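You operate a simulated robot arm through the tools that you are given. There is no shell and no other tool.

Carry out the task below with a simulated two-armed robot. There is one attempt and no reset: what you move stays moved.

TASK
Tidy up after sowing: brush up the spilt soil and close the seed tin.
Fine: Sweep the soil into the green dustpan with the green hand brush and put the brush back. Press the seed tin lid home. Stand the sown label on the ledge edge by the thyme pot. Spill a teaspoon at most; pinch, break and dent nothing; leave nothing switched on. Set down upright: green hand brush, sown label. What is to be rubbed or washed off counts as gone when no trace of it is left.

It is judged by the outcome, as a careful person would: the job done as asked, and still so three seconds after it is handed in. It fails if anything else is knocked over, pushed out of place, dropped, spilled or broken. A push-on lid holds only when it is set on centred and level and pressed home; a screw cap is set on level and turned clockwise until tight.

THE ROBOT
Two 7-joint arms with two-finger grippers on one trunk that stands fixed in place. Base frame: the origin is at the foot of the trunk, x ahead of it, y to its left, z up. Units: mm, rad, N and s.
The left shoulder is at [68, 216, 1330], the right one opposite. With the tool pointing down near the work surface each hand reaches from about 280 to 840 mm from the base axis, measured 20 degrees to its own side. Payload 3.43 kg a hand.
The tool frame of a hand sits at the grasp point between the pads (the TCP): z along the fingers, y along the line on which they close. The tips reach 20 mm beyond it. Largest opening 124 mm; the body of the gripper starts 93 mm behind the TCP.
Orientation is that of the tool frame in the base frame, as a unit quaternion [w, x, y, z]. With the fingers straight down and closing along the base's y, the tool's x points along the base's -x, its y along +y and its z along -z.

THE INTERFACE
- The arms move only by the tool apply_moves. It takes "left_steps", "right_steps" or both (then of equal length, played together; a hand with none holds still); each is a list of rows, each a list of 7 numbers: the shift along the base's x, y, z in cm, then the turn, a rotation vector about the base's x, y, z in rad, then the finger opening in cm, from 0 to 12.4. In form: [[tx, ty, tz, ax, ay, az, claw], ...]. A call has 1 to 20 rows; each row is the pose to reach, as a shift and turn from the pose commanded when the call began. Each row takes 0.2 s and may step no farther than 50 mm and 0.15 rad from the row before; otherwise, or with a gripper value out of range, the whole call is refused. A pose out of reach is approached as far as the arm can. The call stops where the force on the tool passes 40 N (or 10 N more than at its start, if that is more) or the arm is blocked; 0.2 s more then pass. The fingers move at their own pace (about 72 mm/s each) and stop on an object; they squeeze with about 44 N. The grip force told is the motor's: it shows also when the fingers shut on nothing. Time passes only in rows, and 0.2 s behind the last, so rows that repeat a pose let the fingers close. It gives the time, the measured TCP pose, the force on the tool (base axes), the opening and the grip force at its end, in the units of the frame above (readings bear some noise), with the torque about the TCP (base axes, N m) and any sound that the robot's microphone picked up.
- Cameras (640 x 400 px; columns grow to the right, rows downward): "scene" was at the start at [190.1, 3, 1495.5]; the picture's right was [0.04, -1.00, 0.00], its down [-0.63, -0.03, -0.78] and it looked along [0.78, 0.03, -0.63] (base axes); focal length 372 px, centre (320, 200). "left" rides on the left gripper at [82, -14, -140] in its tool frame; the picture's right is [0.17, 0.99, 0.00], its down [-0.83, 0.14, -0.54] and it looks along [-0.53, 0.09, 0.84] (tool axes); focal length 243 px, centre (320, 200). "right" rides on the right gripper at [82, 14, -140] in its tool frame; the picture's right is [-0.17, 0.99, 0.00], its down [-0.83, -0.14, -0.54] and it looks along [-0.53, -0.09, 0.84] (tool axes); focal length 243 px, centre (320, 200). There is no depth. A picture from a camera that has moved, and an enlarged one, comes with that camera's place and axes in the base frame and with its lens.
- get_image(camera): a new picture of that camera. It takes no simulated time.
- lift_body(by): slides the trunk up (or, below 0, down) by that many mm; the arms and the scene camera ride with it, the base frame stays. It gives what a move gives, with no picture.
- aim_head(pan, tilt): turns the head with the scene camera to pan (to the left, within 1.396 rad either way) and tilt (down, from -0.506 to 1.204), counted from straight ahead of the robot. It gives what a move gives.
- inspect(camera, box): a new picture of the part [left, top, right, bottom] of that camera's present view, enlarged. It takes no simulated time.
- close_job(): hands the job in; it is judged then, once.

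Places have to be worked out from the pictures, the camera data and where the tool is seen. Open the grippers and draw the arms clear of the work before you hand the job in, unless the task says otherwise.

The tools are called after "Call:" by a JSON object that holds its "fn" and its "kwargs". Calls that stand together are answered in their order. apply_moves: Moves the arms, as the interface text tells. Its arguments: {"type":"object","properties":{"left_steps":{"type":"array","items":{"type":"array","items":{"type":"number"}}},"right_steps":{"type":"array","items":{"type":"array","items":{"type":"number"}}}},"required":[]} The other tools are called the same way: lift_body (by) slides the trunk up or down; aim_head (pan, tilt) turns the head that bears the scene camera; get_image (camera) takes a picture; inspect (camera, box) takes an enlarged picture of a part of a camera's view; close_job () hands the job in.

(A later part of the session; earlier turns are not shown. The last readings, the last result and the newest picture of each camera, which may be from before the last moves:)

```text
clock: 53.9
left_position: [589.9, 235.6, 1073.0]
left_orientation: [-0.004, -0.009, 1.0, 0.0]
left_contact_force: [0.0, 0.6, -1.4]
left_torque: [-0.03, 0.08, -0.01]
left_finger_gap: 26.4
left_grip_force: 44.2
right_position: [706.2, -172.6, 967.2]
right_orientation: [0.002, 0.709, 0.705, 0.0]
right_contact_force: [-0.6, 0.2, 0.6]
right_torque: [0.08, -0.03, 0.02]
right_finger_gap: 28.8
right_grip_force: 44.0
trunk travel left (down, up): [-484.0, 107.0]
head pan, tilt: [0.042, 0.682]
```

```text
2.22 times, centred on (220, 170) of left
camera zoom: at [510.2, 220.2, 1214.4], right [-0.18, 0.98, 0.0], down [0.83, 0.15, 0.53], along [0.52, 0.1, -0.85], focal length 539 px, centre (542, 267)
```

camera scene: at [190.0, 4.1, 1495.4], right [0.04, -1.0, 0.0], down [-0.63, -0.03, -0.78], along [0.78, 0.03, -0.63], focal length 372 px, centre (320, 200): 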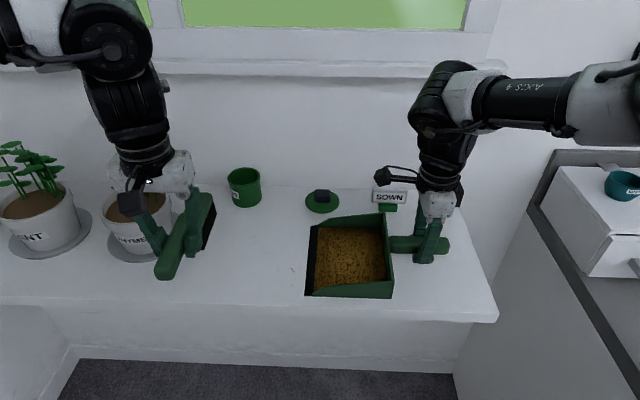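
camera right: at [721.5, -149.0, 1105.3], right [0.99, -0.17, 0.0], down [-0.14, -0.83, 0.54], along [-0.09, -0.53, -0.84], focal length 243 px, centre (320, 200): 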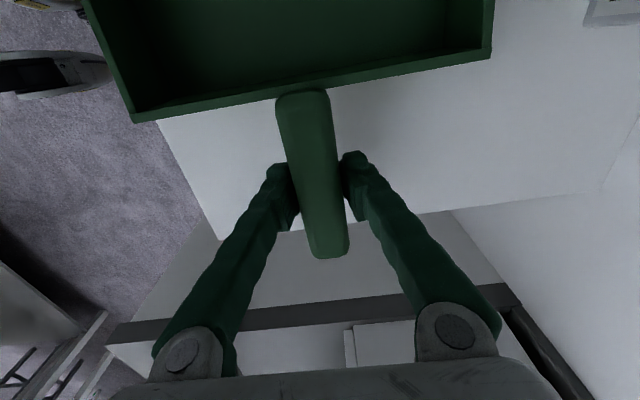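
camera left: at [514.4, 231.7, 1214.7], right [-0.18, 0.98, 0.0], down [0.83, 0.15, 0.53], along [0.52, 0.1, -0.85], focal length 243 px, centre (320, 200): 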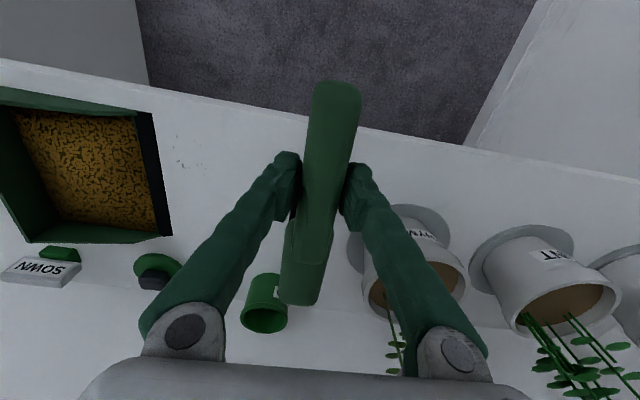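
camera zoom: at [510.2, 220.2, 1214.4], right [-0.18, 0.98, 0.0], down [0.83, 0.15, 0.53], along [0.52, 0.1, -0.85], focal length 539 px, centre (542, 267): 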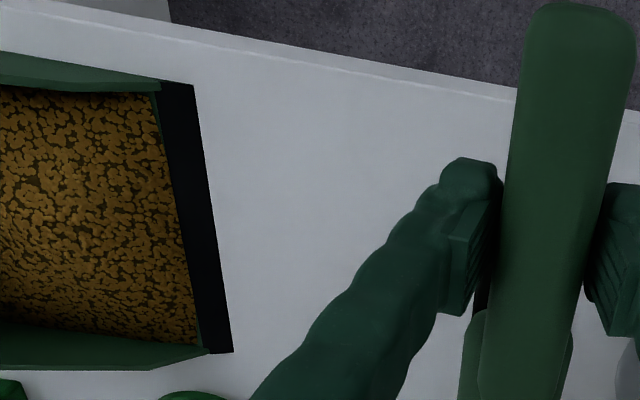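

That strip is clean. I check the rest of the former dirt patch at high zoom.

Call:
{"fn": "inspect", "kwargs": {"camera": "scene", "box": [262, 225, 310, 255]}}

Call:
{"fn": "inspect", "kwargs": {"camera": "scene", "box": [262, 255, 310, 285]}}

Call:
{"fn": "get_image", "kwargs": {"camera": "scene"}}

```text
13.33 times, centred on (286, 240) of scene
camera zoom: at [189.7, 4.8, 1495.5], right [0.04, -1.0, 0.0], down [-0.63, -0.03, -0.78], along [0.78, 0.03, -0.63], focal length 4967 px, centre (773, -333)
```

zoom: 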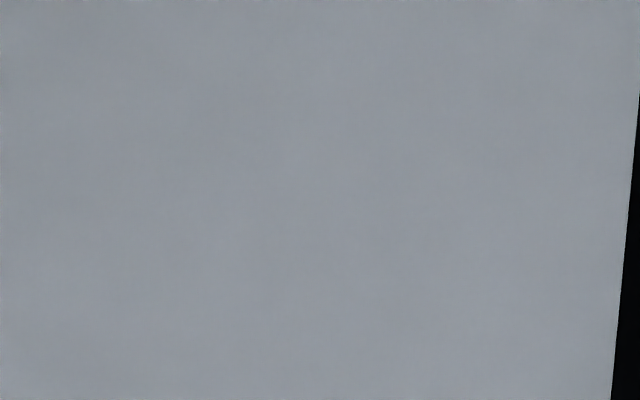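

```text
13.33 times, centred on (286, 270) of scene
camera zoom: at [189.7, 4.8, 1495.5], right [0.04, -1.0, 0.0], down [-0.63, -0.03, -0.78], along [0.78, 0.03, -0.63], focal length 4967 px, centre (773, -733)
```

zoom: 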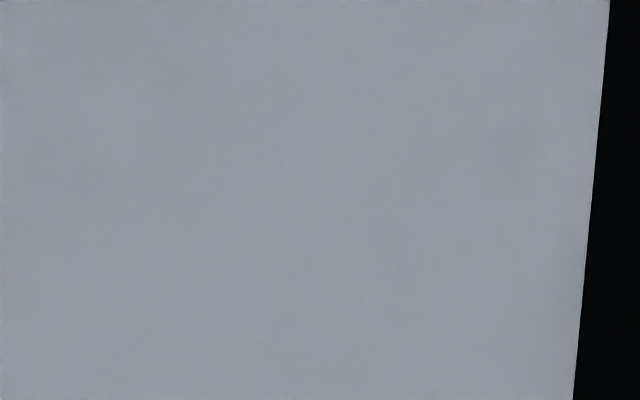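

```text
taken
camera scene: at [189.7, 4.8, 1495.5], right [0.04, -1.0, 0.0], down [-0.63, -0.03, -0.78], along [0.78, 0.03, -0.63], focal length 372 px, centre (320, 200)
```

scene: 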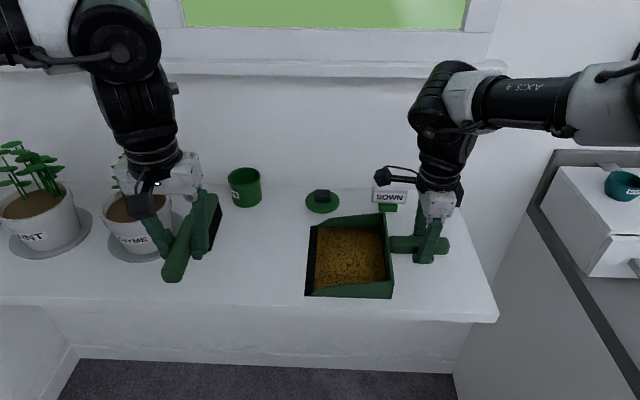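

The ledge is clean. Now I measure where the tin stands after its nudge, before putting the brush back beside it.

Call:
{"fn": "inspect", "kwargs": {"camera": "scene", "box": [195, 155, 355, 255]}}

Call:
{"fn": "get_image", "kwargs": {"camera": "left"}}

```text
4.00 times, centred on (275, 205) of scene
camera zoom: at [189.7, 4.8, 1495.5], right [0.04, -1.0, 0.0], down [-0.63, -0.03, -0.78], along [0.78, 0.03, -0.63], focal length 1490 px, centre (500, 180)
```

zoom: 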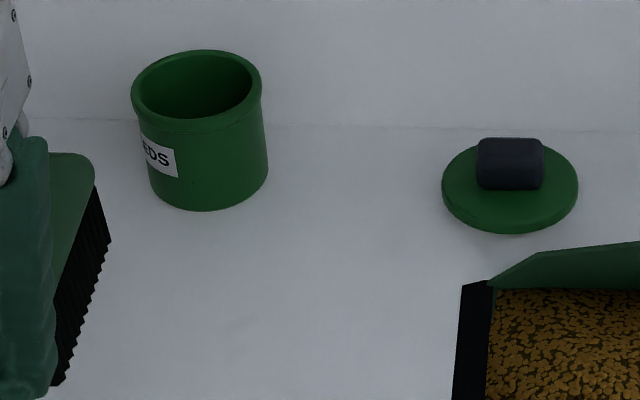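

```text
taken
camera left: at [510.2, 220.2, 1214.4], right [-0.18, 0.98, 0.0], down [0.83, 0.15, 0.53], along [0.52, 0.1, -0.85], focal length 243 px, centre (320, 200)
```

left: 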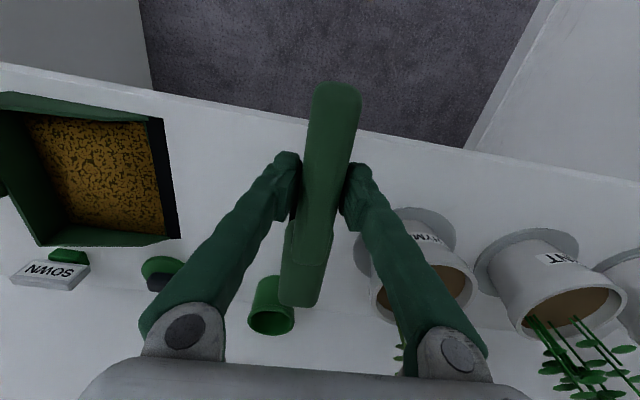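

The tin now stands upright at about (893,218), moved roughly +18 mm in x and +47 mm in y; I can draw it back later by its lid. The brush's old place is clear, so I carry the brush back there.

Call:
{"fn": "apply_moves", "kwargs": {"left_steps": [[3, 0.7, 0, 0, 0, 0.015, 2.0], [6, 1.4, 0, 0, 0, 0.03, 2.0], [9, 2.1, 0, 0, 0, 0.047, 2.0], [10.05, 2.4, -1, 0, 0, 0.047, 2.0], [10.05, 2.4, -4, 0, 0, 0.047, 2.0], [10.05, 2.4, -6.5, 0, 0, 0.047, 2.0], [10.05, 2.4, -8, 0, 0, 0.047, 2.0], [10.05, 2.4, -8.5, 0, 0, 0.047, 2.0]]}}

Call:
{"fn": "get_image", "kwargs": {"camera": "left"}}

Call:
{"fn": "inspect", "kwargs": {"camera": "scene", "box": [120, 150, 300, 290]}}

```text
clock: 55.7
left_position: [692.2, 259.3, 986.7]
left_orientation: [-0.003, -0.033, 0.999, 0.0]
left_contact_force: [-0.5, -1.0, -0.6]
left_torque: [0.0, 0.1, 0.02]
left_finger_gap: 26.3
left_grip_force: 43.7
right_position: [706.9, -172.5, 966.1]
right_orientation: [0.002, 0.708, 0.706, 0.0]
right_contact_force: [0.3, 0.6, 0.0]
right_torque: [-0.04, -0.03, 0.0]
right_finger_gap: 28.8
right_grip_force: 44.2
trunk travel left (down, up): [-484.0, 107.0]
head pan, tilt: [0.042, 0.682]
```

```text
taken
camera left: at [613.5, 239.4, 1128.6], right [-0.23, 0.97, 0.0], down [0.82, 0.19, 0.53], along [0.52, 0.12, -0.85], focal length 243 px, centre (320, 200)
```

left: 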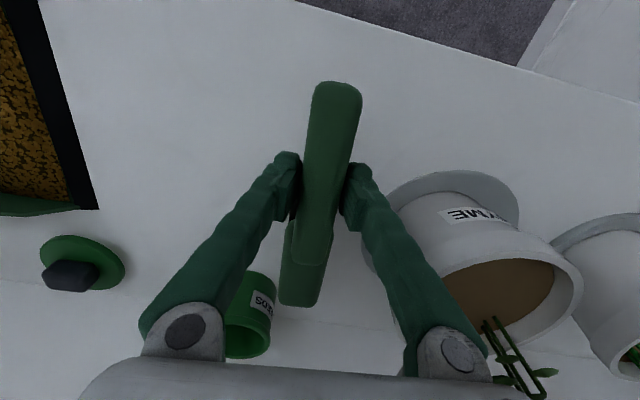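

```text
2.86 times, centred on (210, 220) of scene
camera zoom: at [190.3, 3.0, 1495.5], right [0.04, -1.0, 0.0], down [-0.63, -0.03, -0.78], along [0.78, 0.03, -0.63], focal length 1064 px, centre (634, 143)
```

zoom: 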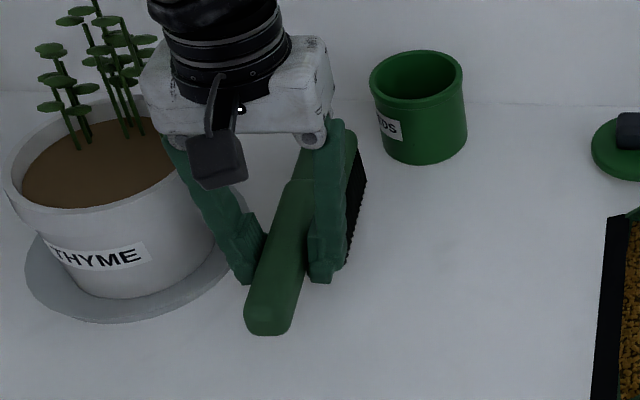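

The brush is over its old spot and just clear of the surface. I lower until it touches.

Call:
{"fn": "apply_moves", "kwargs": {"left_steps": [[0, 0, -0.1, 0, 0, 0, 2.0], [0, 0, -0.2, 0, 0, 0, 2.0], [0, 0, -0.25, 0, 0, 0, 2.0]]}}

```text
clock: 56.5
left_position: [691.9, 260.2, 985.4]
left_orientation: [-0.003, -0.033, 0.999, 0.0]
left_contact_force: [-0.1, 0.0, -1.0]
left_torque: [-0.02, 0.09, -0.03]
left_finger_gap: 26.5
left_grip_force: 43.9
right_position: [707.1, -173.2, 966.6]
right_orientation: [0.001, 0.709, 0.706, 0.0]
right_contact_force: [-0.5, 0.4, 0.0]
right_torque: [-0.03, 0.01, -0.01]
right_finger_gap: 28.7
right_grip_force: 44.0
trunk travel left (down, up): [-484.0, 107.0]
head pan, tilt: [0.042, 0.682]
```

No load yet, so I go down a little more.

Call:
{"fn": "apply_moves", "kwargs": {"left_steps": [[0, 0, -0.1, 0, 0, 0, 2.0], [0, 0, -0.15, 0, 0, 0, 2.0]]}}

```text
clock: 57.1
left_position: [691.6, 259.5, 985.4]
left_orientation: [-0.004, -0.033, 0.999, 0.002]
left_contact_force: [-0.8, -0.3, 2.8]
left_torque: [-0.05, -0.02, 0.01]
left_finger_gap: 26.4
left_grip_force: 43.8
right_position: [706.8, -174.6, 968.1]
right_orientation: [0.001, 0.708, 0.706, 0.0]
right_contact_force: [-0.1, 0.1, -0.5]
right_torque: [-0.21, 0.0, -0.01]
right_finger_gap: 28.6
right_grip_force: 43.8
trunk travel left (down, up): [-484.0, 107.0]
head pan, tilt: [0.042, 0.682]
```

The bristles rest on the ledge. I open the fingers gently and rise straight up.

Call:
{"fn": "apply_moves", "kwargs": {"left_steps": [[0, 0, 0, 0, 0, 0, 2.9], [0, 0, 0, 0, 0, 0, 3.6], [0, 0, 0, 0, 0, 0, 5.0], [0, 0, 0, 0, 0, 0, 6.5], [0, 0, 1, 0, 0, 0, 6.5], [0, 0, 4, 0, 0, 0, 6.5], [0, 0, 8, 0, 0, 0, 6.5], [-3, 0, 11, 0, 0, 0, 6.5], [-7, 0, 12, 0, 0, 0, 6.5]]}}

Call:
{"fn": "get_image", "kwargs": {"camera": "left"}}

Call:
{"fn": "inspect", "kwargs": {"camera": "scene", "box": [120, 150, 300, 290]}}

```text
clock: 59.1
left_position: [621.5, 259.9, 1105.1]
left_orientation: [-0.004, -0.033, 0.999, 0.0]
left_contact_force: [-0.5, 0.8, 0.0]
left_torque: [-0.05, -0.01, -0.01]
left_finger_gap: 65.3
left_grip_force: 0.0
right_position: [707.1, -172.1, 968.8]
right_orientation: [0.002, 0.709, 0.705, 0.0]
right_contact_force: [-0.3, -0.5, -0.6]
right_torque: [-0.22, 0.0, -0.02]
right_finger_gap: 28.7
right_grip_force: 43.8
trunk travel left (down, up): [-484.0, 107.0]
head pan, tilt: [0.042, 0.682]
```

```text
taken
camera left: at [542.2, 240.0, 1245.4], right [-0.23, 0.97, 0.0], down [0.82, 0.19, 0.53], along [0.52, 0.12, -0.85], focal length 243 px, centre (320, 200)
```

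left: 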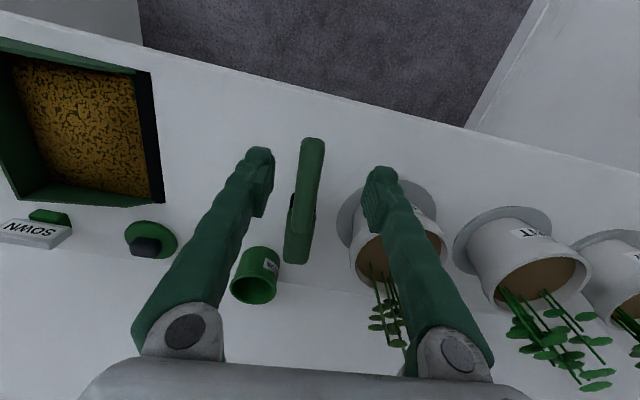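

```text
2.86 times, centred on (210, 220) of scene
camera zoom: at [188.9, 3.7, 1495.6], right [0.04, -1.0, 0.0], down [-0.63, -0.03, -0.78], along [0.78, 0.03, -0.63], focal length 1064 px, centre (634, 143)
```

zoom: 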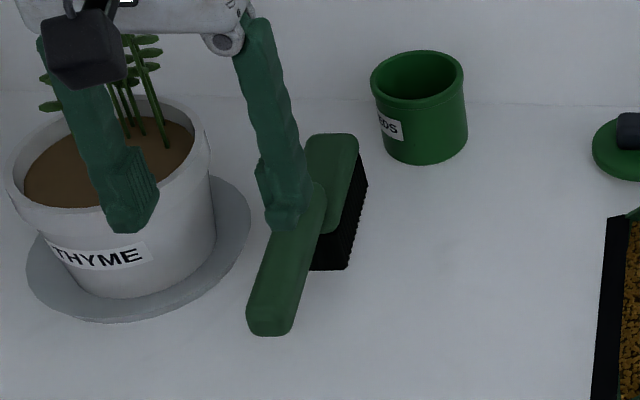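

The brush stands upright back in its place. Next I slide the full pan slowly back to where it was, 6 cm to the right.

Call:
{"fn": "apply_moves", "kwargs": {"right_steps": [[0, -0.15, 0, 0, 0, 0, 2.5], [0, -0.4, 0, 0, 0, 0, 2.5], [0, -0.7, 0, 0, 0, 0, 2.5], [0, -1.1, 0, 0, 0, 0, 2.5], [0, -1.5, 0, 0, 0, 0, 2.5], [0, -1.9, 0, 0, 0, 0, 2.5], [0, -2.3, 0, 0, 0, 0, 2.5], [0, -2.7, 0, 0, 0, 0, 2.5], [0, -3.1, 0, 0, 0, 0, 2.5], [0, -3.5, 0, 0, 0, 0, 2.5], [0, -3.9, 0, 0, 0, 0, 2.5], [0, -4.3, 0, 0, 0, 0, 2.5], [0, -4.7, 0, 0, 0, 0, 2.5], [0, -5.1, 0, 0, 0, 0, 2.5], [0, -5.4, 0, 0, 0, 0, 2.5], [0, -5.7, 0, 0, 0, 0, 2.5], [0, -5.9, 0, 0, 0, 0, 2.5], [0, -6.0, 0, 0, 0, 0, 2.5], [0, -6.0, -0.05, 0, 0, 0, 2.5], [0, -6.0, -0.1, 0, 0, 0, 2.5]]}}

Call:
{"fn": "get_image", "kwargs": {"camera": "scene"}}

Call:
{"fn": "inspect", "kwargs": {"camera": "scene", "box": [270, 180, 470, 310]}}

```text
clock: 63.3
left_position: [622.1, 259.7, 1103.5]
left_orientation: [-0.004, -0.032, 0.999, 0.0]
left_contact_force: [-0.5, -0.7, -0.3]
left_torque: [0.01, 0.0, 0.04]
left_finger_gap: 65.2
left_grip_force: 0.0
right_position: [708.0, -233.2, 966.4]
right_orientation: [0.001, 0.708, 0.706, 0.0]
right_contact_force: [0.3, -1.3, 2.1]
right_torque: [0.75, 0.04, -0.02]
right_finger_gap: 28.8
right_grip_force: 44.7
trunk travel left (down, up): [-484.0, 107.0]
head pan, tilt: [0.042, 0.682]
```

```text
taken
camera scene: at [189.7, 2.8, 1495.6], right [0.04, -1.0, 0.0], down [-0.63, -0.03, -0.78], along [0.78, 0.03, -0.63], focal length 372 px, centre (320, 200)
```

scene: 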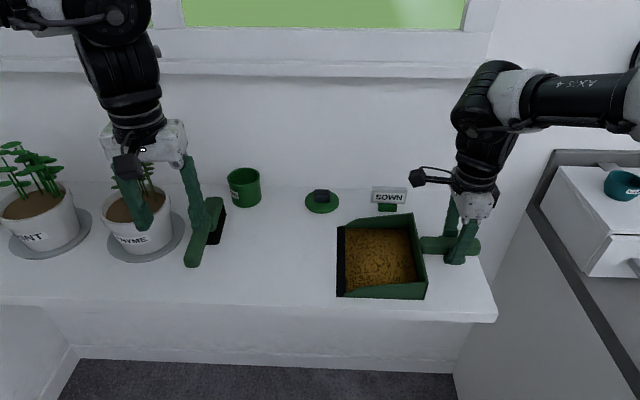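

```text
3.08 times, centred on (370, 245) of scene
camera zoom: at [189.7, 2.8, 1495.6], right [0.04, -1.0, 0.0], down [-0.63, -0.03, -0.78], along [0.78, 0.03, -0.63], focal length 1146 px, centre (166, 62)
```

zoom: 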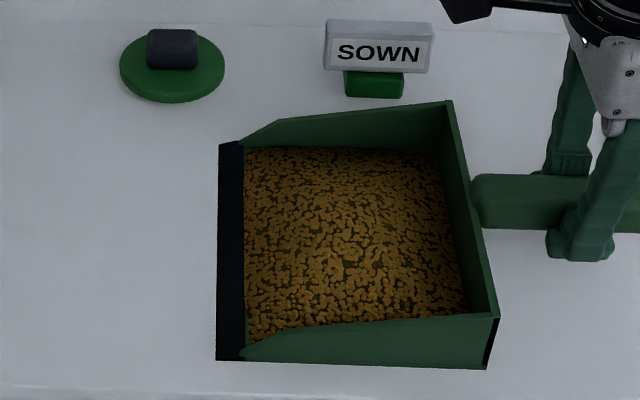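

The pan is back at its old place with all the soil inside. I open the right fingers gently and lift the hand straight up.

Call:
{"fn": "apply_moves", "kwargs": {"right_steps": [[0, 0, 0, 0, 0, 0, 3.1], [0, 0, 0, 0, 0, 0, 3.6], [0, 0, 0, 0, 0, 0, 5], [0, 0, 0, 0, 0, 0, 7], [0, 0, 0, 0, 0, 0, 9], [0, 0, 2, 0, 0, 0, 9], [0, 0, 6, 0, 0, 0, 9], [0, 0, 10, 0, 0, 0, 9], [0, 0, 14, 0, 0, 0, 9]]}}

Call:
{"fn": "get_image", "kwargs": {"camera": "scene"}}

```text
clock: 65.3
left_position: [620.7, 260.0, 1105.1]
left_orientation: [-0.003, -0.033, 0.999, 0.001]
left_contact_force: [0.6, 0.3, -0.6]
left_torque: [-0.04, -0.02, -0.03]
left_finger_gap: 64.9
left_grip_force: 0.0
right_position: [705.8, -233.2, 1109.5]
right_orientation: [0.001, 0.709, 0.705, -0.001]
right_contact_force: [-0.6, -0.5, -0.3]
right_torque: [-0.03, -0.02, 0.01]
right_finger_gap: 89.9
right_grip_force: 0.1
trunk travel left (down, up): [-484.0, 107.0]
head pan, tilt: [0.042, 0.682]
```

```text
taken
camera scene: at [188.8, 3.5, 1495.7], right [0.04, -1.0, 0.0], down [-0.63, -0.03, -0.78], along [0.78, 0.03, -0.63], focal length 372 px, centre (320, 200)
```

scene: 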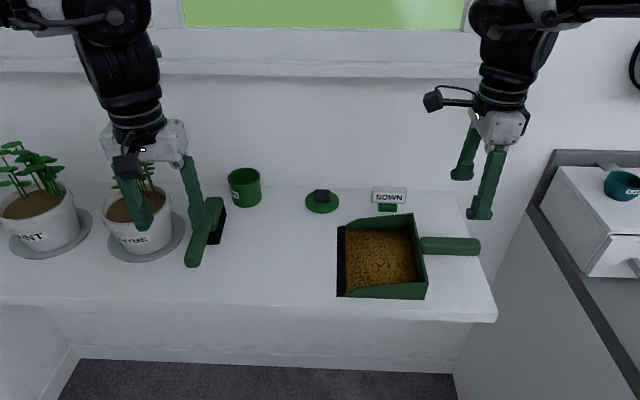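

The pan is released undisturbed. Now the lid: I look closely at its knob from both cameras.

Call:
{"fn": "inspect", "kwargs": {"camera": "scene", "box": [295, 175, 350, 222]}}

Call:
{"fn": "inspect", "kwargs": {"camera": "left", "box": [100, 190, 200, 290]}}

Call:
{"fn": "inspect", "kwargs": {"camera": "left", "box": [200, 220, 320, 330]}}

Call:
{"fn": "get_image", "kwargs": {"camera": "left"}}

```text
8.51 times, centred on (322, 198) of scene
camera zoom: at [188.8, 3.5, 1495.7], right [0.04, -1.0, 0.0], down [-0.63, -0.03, -0.78], along [0.78, 0.03, -0.63], focal length 3170 px, centre (299, 213)
```

zoom: 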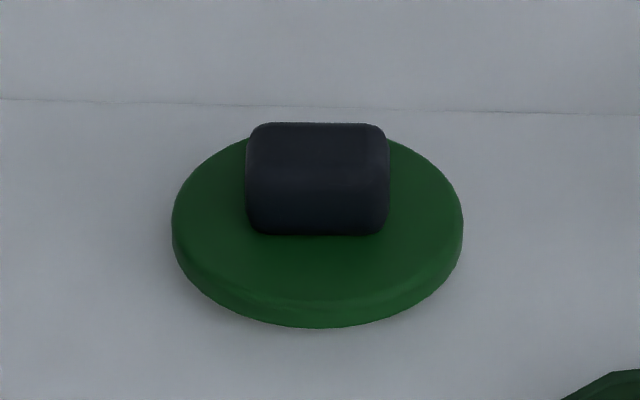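

```text
4.00 times, centred on (150, 240) of left
camera zoom: at [542.5, 239.7, 1245.5], right [-0.23, 0.97, 0.0], down [0.82, 0.19, 0.53], along [0.52, 0.12, -0.85], focal length 970 px, centre (1000, 40)
```

zoom: 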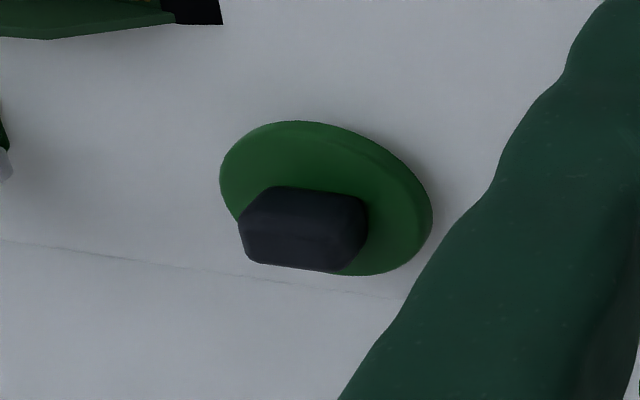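

```text
3.64 times, centred on (260, 275) of left
camera zoom: at [542.5, 239.7, 1245.5], right [-0.23, 0.97, 0.0], down [0.82, 0.19, 0.53], along [0.52, 0.12, -0.85], focal length 882 px, centre (538, -73)
```

zoom: 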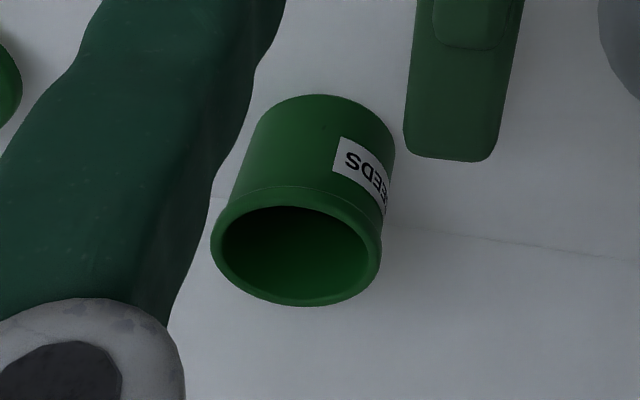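

```text
taken
camera left: at [542.5, 239.7, 1245.5], right [-0.23, 0.97, 0.0], down [0.82, 0.19, 0.53], along [0.52, 0.12, -0.85], focal length 243 px, centre (320, 200)
```

left: 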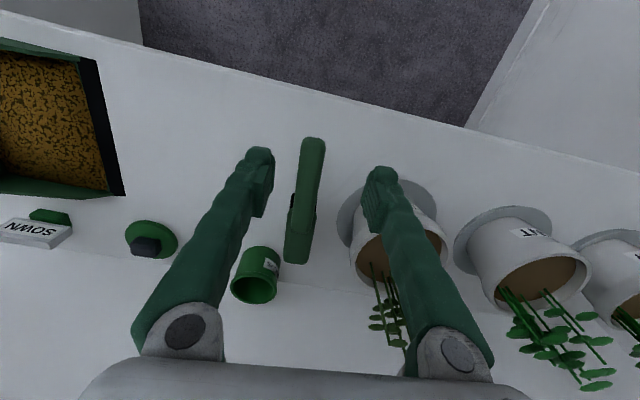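

The knob is about 40 mm wide in y, 28 mm in x and 22 mm tall, on a disc centred near (883,27) with its top at z≈934. I square the left hand, bring it over in front of the lid at a safe height, and begin tilting it forward to gain reach.

Call:
{"fn": "apply_moves", "kwargs": {"left_steps": [[0.5, -4, 0, 0, 0, -0.03, 6.5], [1, -8, 0, 0, 0, -0.066, 6.5], [2, -12, 0, 0, -0.1, -0.066, 6.5], [3, -16, 0, 0, -0.2, -0.066, 6.5], [4, -20, 0, 0, -0.3, -0.066, 6.5], [6, -22, 0, 0, -0.4, -0.066, 6.5]]}}

Call:
{"fn": "get_image", "kwargs": {"camera": "scene"}}

```text
clock: 66.7
left_position: [681.4, 39.9, 1101.8]
left_orientation: [0.195, 0.002, 0.981, -0.005]
left_contact_force: [0.1, -0.2, 0.6]
left_torque: [0.03, 0.0, -0.02]
left_finger_gap: 65.1
left_grip_force: 0.1
right_position: [707.0, -233.7, 1108.5]
right_orientation: [0.001, 0.708, 0.706, -0.001]
right_contact_force: [-0.3, 0.6, -0.2]
right_torque: [0.0, 0.05, -0.01]
right_finger_gap: 90.2
right_grip_force: 0.1
trunk travel left (down, up): [-484.0, 107.0]
head pan, tilt: [0.042, 0.682]
```

```text
taken
camera scene: at [190.6, 3.2, 1495.4], right [0.04, -1.0, 0.0], down [-0.63, -0.03, -0.78], along [0.78, 0.03, -0.63], focal length 372 px, centre (320, 200)
```

scene: 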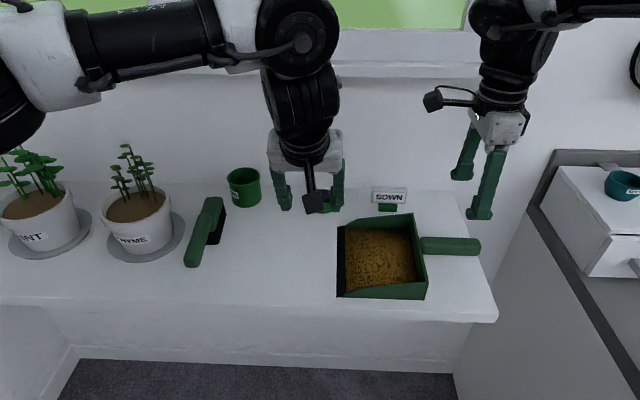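

Tilting works without trouble. I extend further towards the lid with more tilt, staying above it.

Call:
{"fn": "apply_moves", "kwargs": {"left_steps": [[3.5, -0.3, -1, 0, -0.08, 0, 6.5], [7, -0.6, -2.5, 0, -0.16, 0, 6.5], [10.5, -0.9, -4, 0.005, -0.24, 0, 6.5], [13.5, -1.1, -5.5, 0.01, -0.26, 0, 6.5], [15, -1.2, -6.5, 0.01, -0.26, 0, 6.5]]}}

Call:
{"fn": "get_image", "kwargs": {"camera": "left"}}

Call:
{"fn": "get_image", "kwargs": {"camera": "scene"}}

```text
clock: 67.9
left_position: [832.5, 26.8, 1037.0]
left_orientation: [0.321, 0.002, 0.947, 0.0]
left_contact_force: [-0.1, -0.2, -0.4]
left_torque: [-0.03, 0.0, -0.02]
left_finger_gap: 65.0
left_grip_force: 0.0
right_position: [707.4, -232.3, 1108.6]
right_orientation: [0.001, 0.708, 0.706, 0.0]
right_contact_force: [0.3, 0.3, 0.0]
right_torque: [-0.01, 0.0, -0.02]
right_finger_gap: 89.8
right_grip_force: 0.1
trunk travel left (down, up): [-484.0, 107.0]
head pan, tilt: [0.042, 0.682]
```

```text
taken
camera left: at [682.9, 13.7, 1099.1], right [-0.13, 0.99, -0.1], down [0.33, 0.14, 0.93], along [0.93, 0.08, -0.35], focal length 243 px, centre (320, 200)
```

left: 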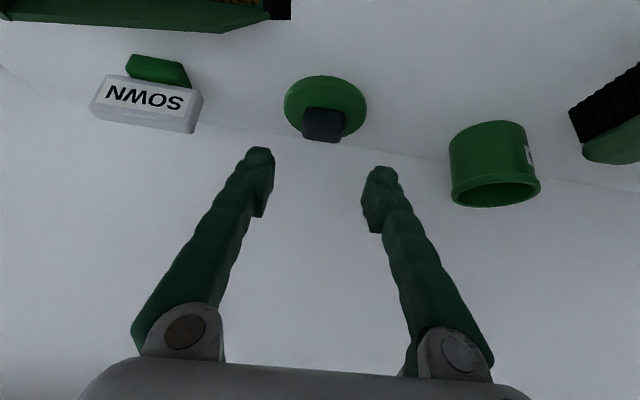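

```text
taken
camera scene: at [190.2, 3.1, 1495.5], right [0.04, -1.0, 0.0], down [-0.63, -0.03, -0.78], along [0.78, 0.03, -0.63], focal length 372 px, centre (320, 200)
```

scene: 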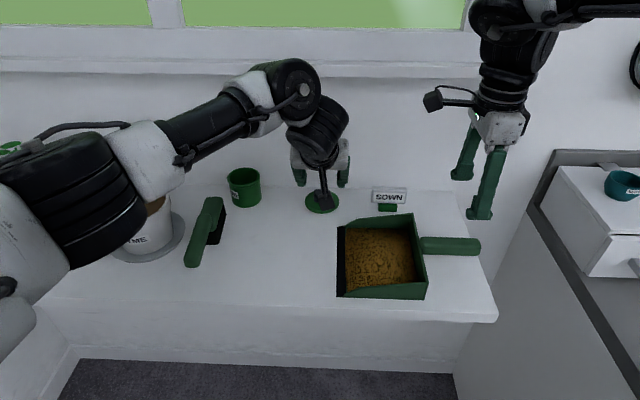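

The reach is fine at 0.65 rad of tilt, and the knob centre agrees at y≈27. I move over the knob and lower, watching the force.

Call:
{"fn": "apply_moves", "kwargs": {"left_steps": [[2, 0, -1, 0, 0, 0, 6.5], [4, 0, -2.5, 0, 0, 0, 6.5], [4.55, 0.04, -4, 0, 0, 0, 6.5], [4.55, 0.04, -5.5, 0, 0, 0, 6.5], [4.55, 0.04, -6.5, 0, 0, 0, 6.5]]}}

Call:
{"fn": "get_image", "kwargs": {"camera": "left"}}

Call:
{"fn": "inspect", "kwargs": {"camera": "scene", "box": [270, 140, 370, 230]}}

```text
clock: 69.1
left_position: [878.2, 27.6, 972.7]
left_orientation: [0.321, 0.002, 0.947, -0.001]
left_contact_force: [0.4, 0.1, 1.0]
left_torque: [-0.01, -0.01, 0.02]
left_finger_gap: 64.9
left_grip_force: 0.1
right_position: [707.5, -234.9, 1108.9]
right_orientation: [0.001, 0.708, 0.706, 0.0]
right_contact_force: [0.0, -0.4, 0.3]
right_torque: [-0.03, -0.01, 0.01]
right_finger_gap: 89.8
right_grip_force: 0.0
trunk travel left (down, up): [-484.0, 107.0]
head pan, tilt: [0.042, 0.682]
```

```text
taken
camera left: at [729.5, 14.2, 1034.7], right [-0.13, 0.99, -0.1], down [0.33, 0.14, 0.93], along [0.93, 0.09, -0.35], focal length 243 px, centre (320, 200)
```

left: 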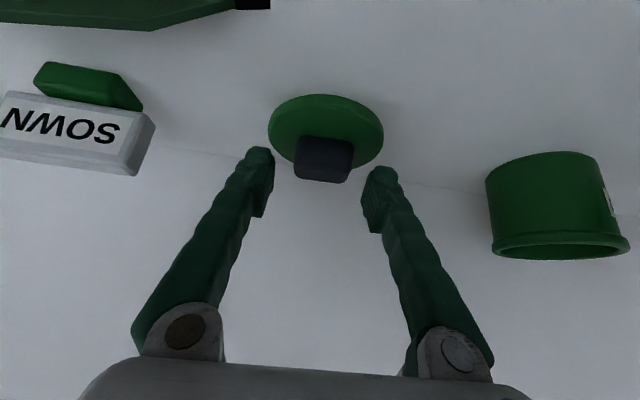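

```text
4.44 times, centred on (320, 185) of scene
camera zoom: at [190.1, 2.8, 1495.5], right [0.04, -1.0, 0.0], down [-0.63, -0.03, -0.78], along [0.78, 0.03, -0.63], focal length 1656 px, centre (320, 267)
```

zoom: 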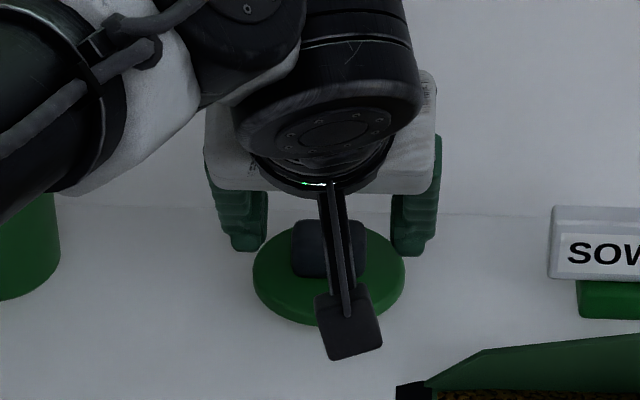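

I lower another 11 mm in small steps.

Call:
{"fn": "apply_moves", "kwargs": {"left_steps": [[0, 0, -0.4, 0, 0, 0, 6.5], [0, 0, -0.8, 0, 0, 0, 6.5], [0, 0, -1.1, 0, 0, 0, 6.5]]}}

Call:
{"fn": "get_image", "kwargs": {"camera": "left"}}

```text
clock: 69.9
left_position: [878.5, 27.7, 963.9]
left_orientation: [0.32, 0.003, 0.947, -0.001]
left_contact_force: [-0.3, 0.4, -0.5]
left_torque: [0.0, -0.02, -0.01]
left_finger_gap: 64.9
left_grip_force: 0.0
right_position: [707.0, -233.8, 1108.5]
right_orientation: [0.001, 0.708, 0.706, 0.0]
right_contact_force: [-0.6, 0.4, 0.0]
right_torque: [0.0, 0.0, -0.02]
right_finger_gap: 90.1
right_grip_force: 0.1
trunk travel left (down, up): [-484.0, 107.0]
head pan, tilt: [0.042, 0.682]
```

```text
taken
camera left: at [729.6, 14.0, 1024.9], right [-0.13, 0.99, -0.1], down [0.33, 0.14, 0.93], along [0.93, 0.08, -0.35], focal length 243 px, centre (320, 200)
```

left: 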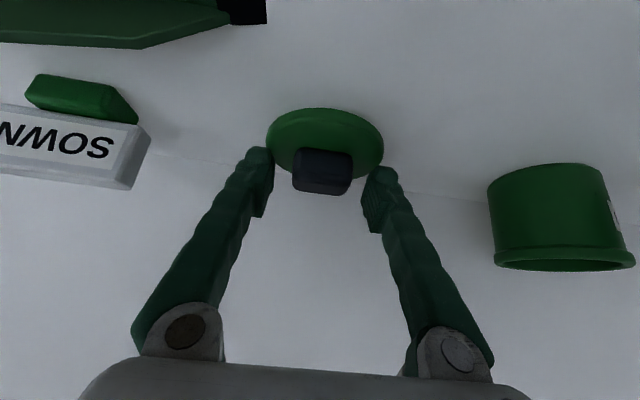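

I move 2.5 mm forward and 4 mm down so the pads cover the knob well, and close gently.

Call:
{"fn": "apply_moves", "kwargs": {"left_steps": [[0.15, -0.03, -0.2, 0, 0, 0, 6.0], [0.25, -0.03, -0.35, 0, 0, 0, 5.4], [0.25, -0.03, -0.35, 0, 0, 0, 5.0], [0.25, -0.03, -0.35, 0, 0, 0, 4.6]]}}

Call:
{"fn": "get_image", "kwargs": {"camera": "left"}}

```text
clock: 70.9
left_position: [880.2, 26.1, 960.8]
left_orientation: [0.321, 0.003, 0.947, 0.0]
left_contact_force: [1.8, -1.0, 5.1]
left_torque: [-0.02, -0.03, 0.02]
left_finger_gap: 44.9
left_grip_force: 0.0
right_position: [706.6, -233.7, 1108.7]
right_orientation: [0.001, 0.709, 0.706, 0.0]
right_contact_force: [0.5, 0.3, 0.5]
right_torque: [0.01, 0.01, 0.0]
right_finger_gap: 89.9
right_grip_force: 0.1
trunk travel left (down, up): [-484.0, 107.0]
head pan, tilt: [0.042, 0.682]
```

```text
taken
camera left: at [731.0, 12.7, 1022.3], right [-0.13, 0.99, -0.1], down [0.33, 0.14, 0.93], along [0.94, 0.08, -0.34], focal length 243 px, centre (320, 200)
```

left: 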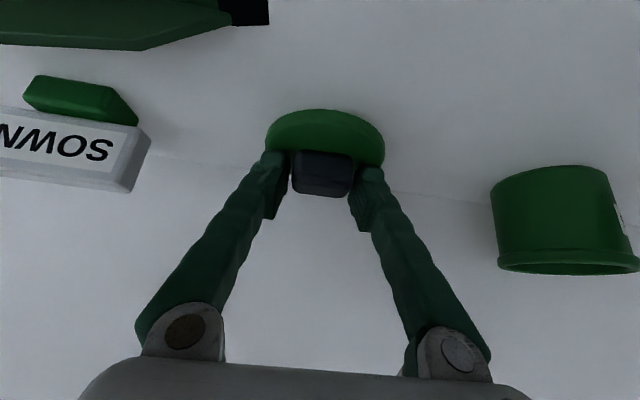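

The tips touch the disc lightly (5 N). I raise 1.5 mm, shift 1 mm to +y and close on the knob.

Call:
{"fn": "apply_moves", "kwargs": {"left_steps": [[0, 0.1, 0.15, 0, 0, 0, 4.6], [0, 0.1, 0.15, 0, 0, 0, 4.3], [0, 0.1, 0.15, 0, 0, 0, 4.0], [0, 0.1, 0.15, 0, 0, 0, 3.7], [0, 0.1, 0.15, 0, 0, 0, 3.4]]}}

Call:
{"fn": "get_image", "kwargs": {"camera": "left"}}

```text
clock: 72.1
left_position: [880.3, 27.5, 961.1]
left_orientation: [0.32, 0.003, 0.947, -0.001]
left_contact_force: [-0.4, 1.0, 1.1]
left_torque: [-0.01, -0.03, 0.0]
left_finger_gap: 37.8
left_grip_force: 44.1
right_position: [708.1, -232.1, 1109.4]
right_orientation: [0.001, 0.708, 0.706, 0.001]
right_contact_force: [-1.4, 0.2, 0.5]
right_torque: [-0.03, -0.03, -0.01]
right_finger_gap: 90.3
right_grip_force: 0.1
trunk travel left (down, up): [-484.0, 107.0]
head pan, tilt: [0.042, 0.682]
```

```text
taken
camera left: at [731.1, 14.6, 1022.7], right [-0.13, 0.99, -0.1], down [0.33, 0.14, 0.93], along [0.93, 0.08, -0.35], focal length 243 px, centre (320, 200)
```

left: 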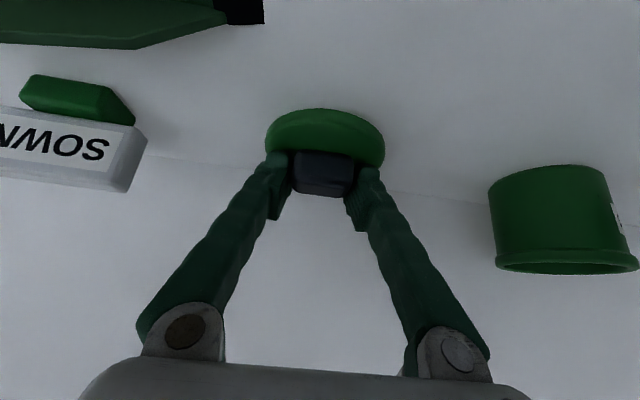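

The knob is held (37.8 mm). By consistent measurement the lid centre is about 2.5 mm ahead of the TCP, and the tin now stands at (892,212), having stood at (872,167) at first. I lift the lid straight up.

Call:
{"fn": "apply_moves", "kwargs": {"left_steps": [[0, 0, 0.5, 0, 0, 0, 3.4], [0, 0, 2, 0, 0, 0, 3.4], [0, 0, 4, 0, 0, 0, 3.4], [0, 0, 6, 0, 0, 0, 3.4], [0, 0, 8, 0, 0, 0, 3.4], [0, 0, 10, 0, 0, 0, 3.4]]}}

Call:
{"fn": "get_image", "kwargs": {"camera": "left"}}

Call:
{"fn": "inspect", "kwargs": {"camera": "scene", "box": [220, 100, 380, 220]}}

```text
clock: 73.5
left_position: [879.2, 28.8, 1061.5]
left_orientation: [0.32, 0.003, 0.947, 0.0]
left_contact_force: [0.0, -0.1, -0.2]
left_torque: [0.0, 0.01, 0.02]
left_finger_gap: 38.2
left_grip_force: 44.4
right_position: [705.6, -233.3, 1108.1]
right_orientation: [0.001, 0.708, 0.706, -0.001]
right_contact_force: [0.6, 0.1, 0.3]
right_torque: [-0.02, 0.01, -0.01]
right_finger_gap: 90.0
right_grip_force: 0.1
trunk travel left (down, up): [-484.0, 107.0]
head pan, tilt: [0.042, 0.682]
```

```text
taken
camera left: at [729.9, 14.5, 1123.5], right [-0.13, 0.99, -0.1], down [0.33, 0.14, 0.93], along [0.93, 0.08, -0.35], focal length 243 px, centre (320, 200)
```

left: 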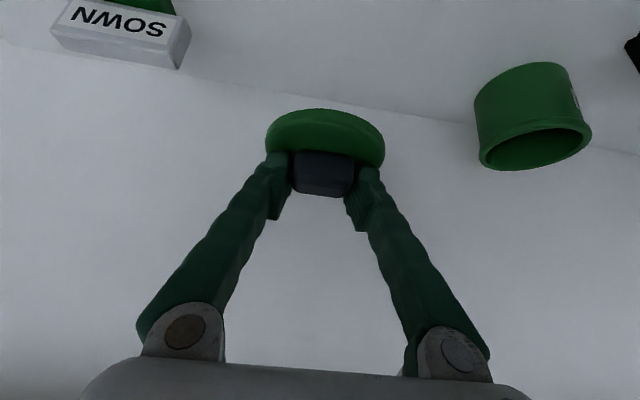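

```text
3.33 times, centred on (300, 160) of scene
camera zoom: at [189.8, 2.8, 1495.5], right [0.04, -1.0, 0.0], down [-0.63, -0.03, -0.78], along [0.78, 0.03, -0.63], focal length 1242 px, centre (387, 333)
```

zoom: 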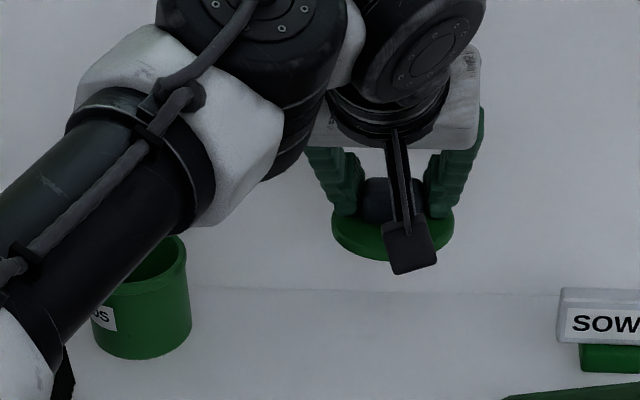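

The lid hangs level in the grip. I bring the right hand back to a viewpoint from which its camera can see the tin from the other side, for checking the alignment.

Call:
{"fn": "apply_moves", "kwargs": {"right_steps": [[-1, 1, 0, 0, 0, 0.14, 9], [-2, 2, 0, 0, 0, 0.28, 9], [-3, 3, 0, 0, 0, 0.42, 9], [-4, 4, 0, 0, 0, 0.56, 9], [-5, 5, 0, 0, 0, 0.7, 9], [-6, 6, 0, 0, 0, 0.84, 9], [-7, 8, 0, 0, 0, 0.98, 9], [-8, 10, 0, 0, 0, 1.12, 9], [-8, 12, 0, 0, 0, 1.26, 9], [-8, 14, 0, 0, 0, 1.4, 9], [-8, 16, 0, 0, 0, 1.54, 9]]}}

Call:
{"fn": "get_image", "kwargs": {"camera": "right"}}

```text
clock: 75.9
left_position: [878.5, 29.0, 1060.9]
left_orientation: [0.321, 0.002, 0.947, -0.001]
left_contact_force: [-0.8, 0.9, -0.4]
left_torque: [-0.01, -0.03, 0.01]
left_finger_gap: 38.0
left_grip_force: 44.0
right_position: [615.7, -74.6, 1104.3]
right_orientation: [-0.001, 0.029, 1.0, 0.003]
right_contact_force: [-0.3, 0.4, 0.1]
right_torque: [-0.01, -0.05, 0.0]
right_finger_gap: 89.8
right_grip_force: 0.0
right hand out of reach, approached as far as the arm can: row 11
trunk travel left (down, up): [-484.0, 107.0]
head pan, tilt: [0.042, 0.682]
```

```text
taken
camera right: at [534.9, -56.7, 1243.1], right [0.22, 0.97, 0.01], down [0.82, -0.19, 0.54], along [0.53, -0.12, -0.84], focal length 243 px, centre (320, 200)
```

right: 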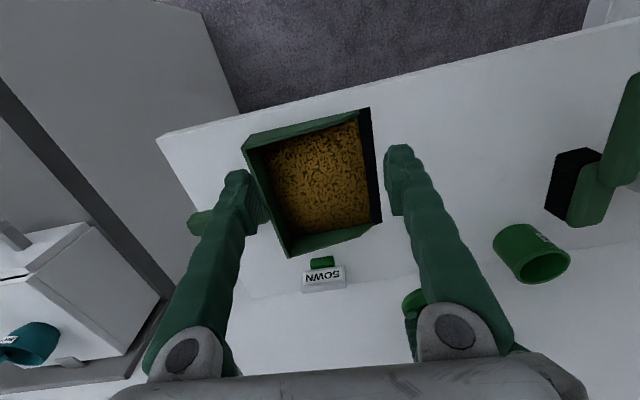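

The right camera sees the tin well. I zoom in on it.

Call:
{"fn": "inspect", "kwargs": {"camera": "right", "box": [470, 200, 600, 300]}}

```text
4.00 times, centred on (535, 250) of right
camera zoom: at [534.9, -56.7, 1243.1], right [0.22, 0.97, 0.01], down [0.82, -0.19, 0.54], along [0.53, -0.12, -0.84], focal length 970 px, centre (-540, 0)
```

zoom: 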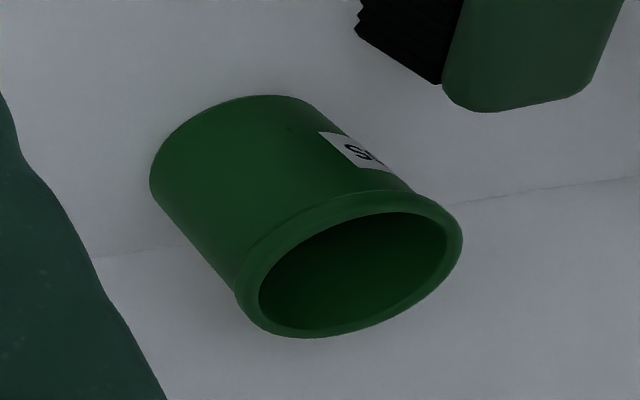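

The two cameras agree that the tin is centred at (889.5, 211) with its rim at z≈987. I carry the lid over it, staying 30 mm above the rim.

Call:
{"fn": "apply_moves", "kwargs": {"left_steps": [[0.2, 4, 0, 0, 0, 0, 3.4], [0.4, 8, 0, 0, 0, 0, 3.4], [0.6, 12, 0, 0, 0, 0, 3.4], [0.8, 16, 0, 0, 0, 0, 3.4], [0.85, 18.2, 0, 0, 0, 0, 3.4], [0.85, 18.2, -0.5, 0, 0, 0, 3.4]]}}

Call:
{"fn": "inspect", "kwargs": {"camera": "right", "box": [440, 180, 640, 330]}}

Call:
{"fn": "get_image", "kwargs": {"camera": "left"}}

Call:
{"fn": "get_image", "kwargs": {"camera": "scene"}}

```text
clock: 77.3
left_position: [888.1, 212.5, 1055.0]
left_orientation: [0.321, 0.003, 0.947, -0.001]
left_contact_force: [-0.1, -0.5, -0.7]
left_torque: [-0.01, -0.03, 0.01]
left_finger_gap: 37.8
left_grip_force: 44.2
right_position: [617.0, -74.9, 1105.2]
right_orientation: [0.002, 0.03, 1.0, 0.003]
right_contact_force: [-0.2, -1.0, -0.2]
right_torque: [-0.02, -0.01, 0.01]
right_finger_gap: 90.1
right_grip_force: 0.1
trunk travel left (down, up): [-484.0, 107.0]
head pan, tilt: [0.042, 0.682]
```

```text
2.67 times, centred on (540, 255) of right
camera zoom: at [535.8, -56.4, 1244.4], right [0.23, 0.97, 0.01], down [0.82, -0.19, 0.54], along [0.53, -0.12, -0.84], focal length 647 px, centre (-267, 53)
```

zoom: 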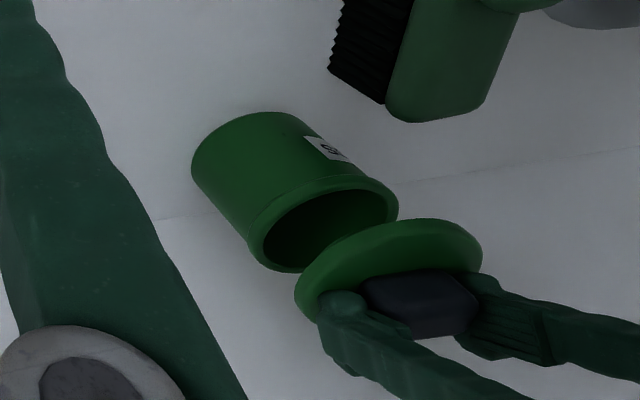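

```text
taken
camera left: at [738.8, 197.2, 1117.6], right [-0.13, 0.99, -0.1], down [0.33, 0.14, 0.93], along [0.93, 0.08, -0.35], focal length 243 px, centre (320, 200)
```

left: 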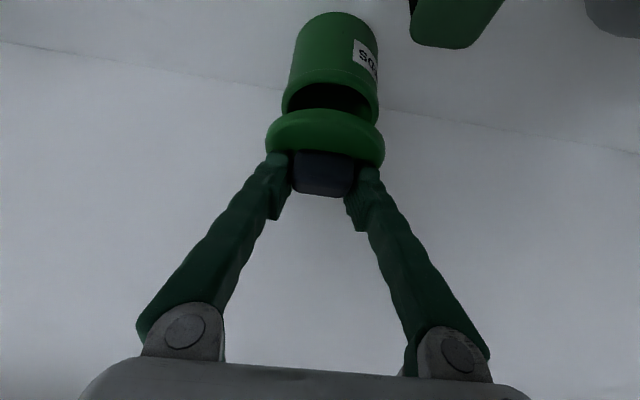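

```text
taken
camera scene: at [190.2, 3.0, 1495.5], right [0.04, -1.0, 0.0], down [-0.63, -0.03, -0.78], along [0.78, 0.03, -0.63], focal length 372 px, centre (320, 200)
```

scene: 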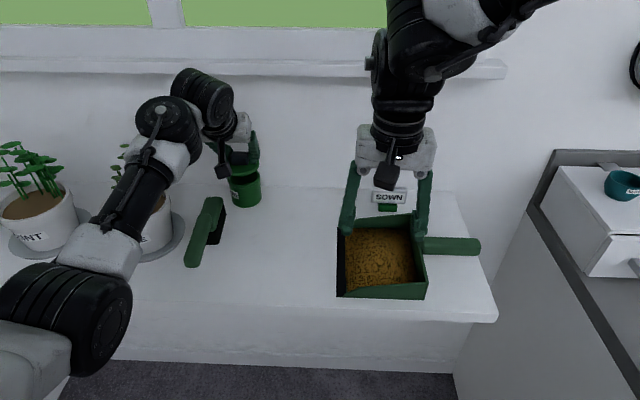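

In y the lid and tin agree within about 1 mm, but the right camera hints at an x offset. I zoom in for sharper edges.

Call:
{"fn": "inspect", "kwargs": {"camera": "right", "box": [500, 210, 630, 310]}}

Call:
{"fn": "inspect", "kwargs": {"camera": "scene", "box": [195, 130, 295, 220]}}

Call:
{"fn": "inspect", "kwargs": {"camera": "left", "box": [240, 0, 420, 220]}}

```text
4.00 times, centred on (565, 260) of right
camera zoom: at [535.8, -56.4, 1244.4], right [0.23, 0.97, 0.01], down [0.82, -0.19, 0.54], along [0.53, -0.12, -0.84], focal length 970 px, centre (-660, -40)
```

zoom: 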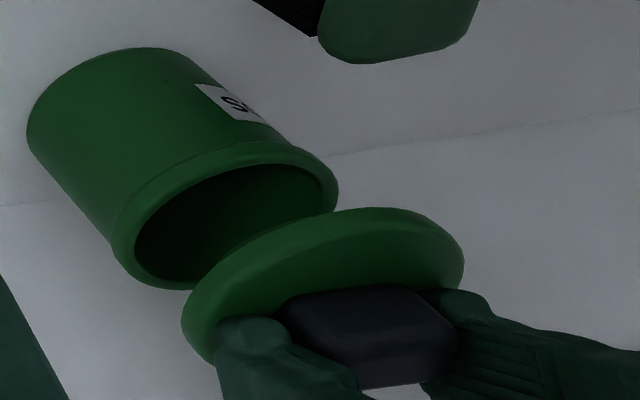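

```text
4.44 times, centred on (245, 175) of scene
camera zoom: at [190.2, 3.0, 1495.5], right [0.04, -1.0, 0.0], down [-0.63, -0.03, -0.78], along [0.78, 0.03, -0.63], focal length 1656 px, centre (653, 311)
```

zoom: 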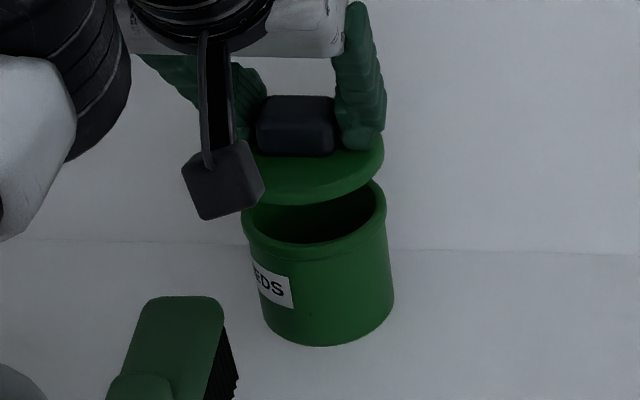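

```text
1.82 times, centred on (330, 110) of left
camera zoom: at [738.8, 197.2, 1117.6], right [-0.13, 0.99, -0.1], down [0.33, 0.14, 0.93], along [0.93, 0.08, -0.35], focal length 441 px, centre (302, 364)
```

zoom: 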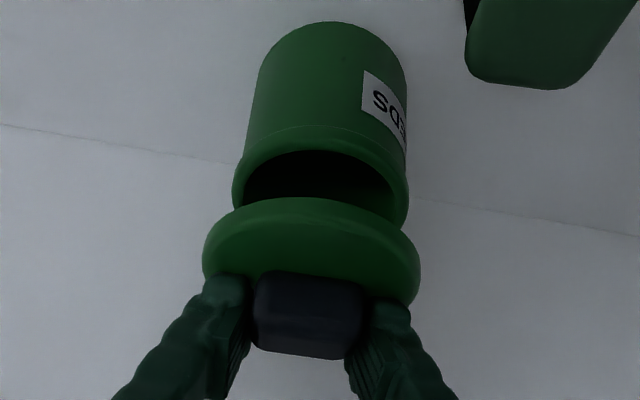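

The estimates still disagree by a few millimetres because of the height gap. I lower the lid to about 5 mm above the rim, where parallax is small, and compare the edges directly.

Call:
{"fn": "apply_moves", "kwargs": {"left_steps": [[0, 0, -0.8, 0, 0, 0, 3.4], [0, 0, -1.6, 0, 0, 0, 3.4], [0, 0, -2.2, 0, 0, 0, 3.4], [0, 0, -2.2, 0, 0, 0, 3.4]]}}

Call:
{"fn": "inspect", "kwargs": {"camera": "right", "box": [480, 210, 610, 310]}}

Call:
{"fn": "inspect", "kwargs": {"camera": "scene", "box": [205, 140, 285, 212]}}

Call:
{"fn": "inspect", "kwargs": {"camera": "left", "box": [240, 20, 420, 220]}}

```text
clock: 78.3
left_position: [888.0, 209.9, 1033.8]
left_orientation: [0.32, 0.002, 0.947, -0.001]
left_contact_force: [-0.2, 0.8, -0.2]
left_torque: [0.02, 0.02, 0.0]
left_finger_gap: 38.0
left_grip_force: 44.2
right_position: [616.8, -74.6, 1106.3]
right_orientation: [0.001, 0.03, 1.0, 0.004]
right_contact_force: [-0.1, 0.0, 0.3]
right_torque: [0.0, 0.01, 0.03]
right_finger_gap: 89.8
right_grip_force: 0.1
trunk travel left (down, up): [-484.0, 107.0]
head pan, tilt: [0.042, 0.682]
```

```text
4.00 times, centred on (545, 260) of right
camera zoom: at [535.7, -56.3, 1245.2], right [0.22, 0.97, 0.01], down [0.82, -0.19, 0.54], along [0.53, -0.11, -0.84], focal length 970 px, centre (-580, -40)
```

zoom: 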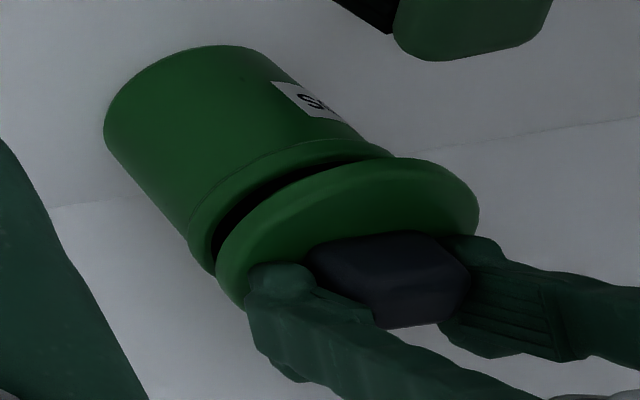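

```text
5.56 times, centred on (245, 176) of scene
camera zoom: at [190.1, 2.9, 1495.5], right [0.04, -1.0, 0.0], down [-0.63, -0.03, -0.78], along [0.78, 0.03, -0.63], focal length 2069 px, centre (737, 333)
```

zoom: 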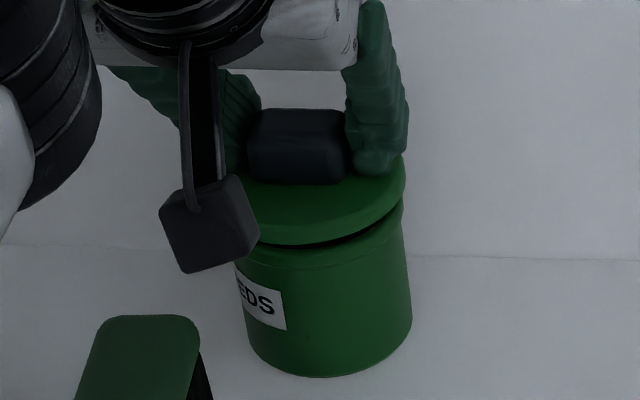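

```text
2.00 times, centred on (330, 120) of left
camera zoom: at [738.7, 197.2, 1096.4], right [-0.13, 0.99, -0.1], down [0.33, 0.14, 0.93], along [0.93, 0.08, -0.35], focal length 485 px, centre (300, 360)
```

zoom: 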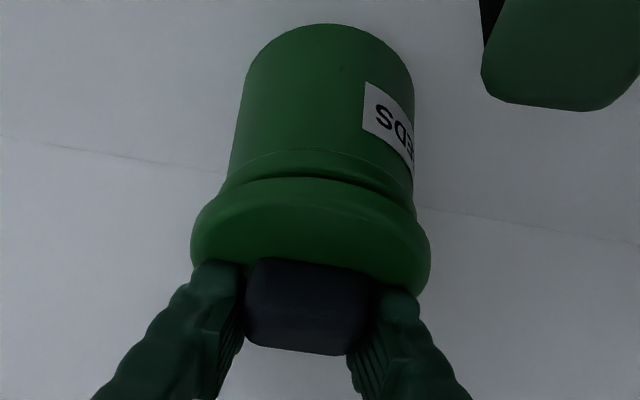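

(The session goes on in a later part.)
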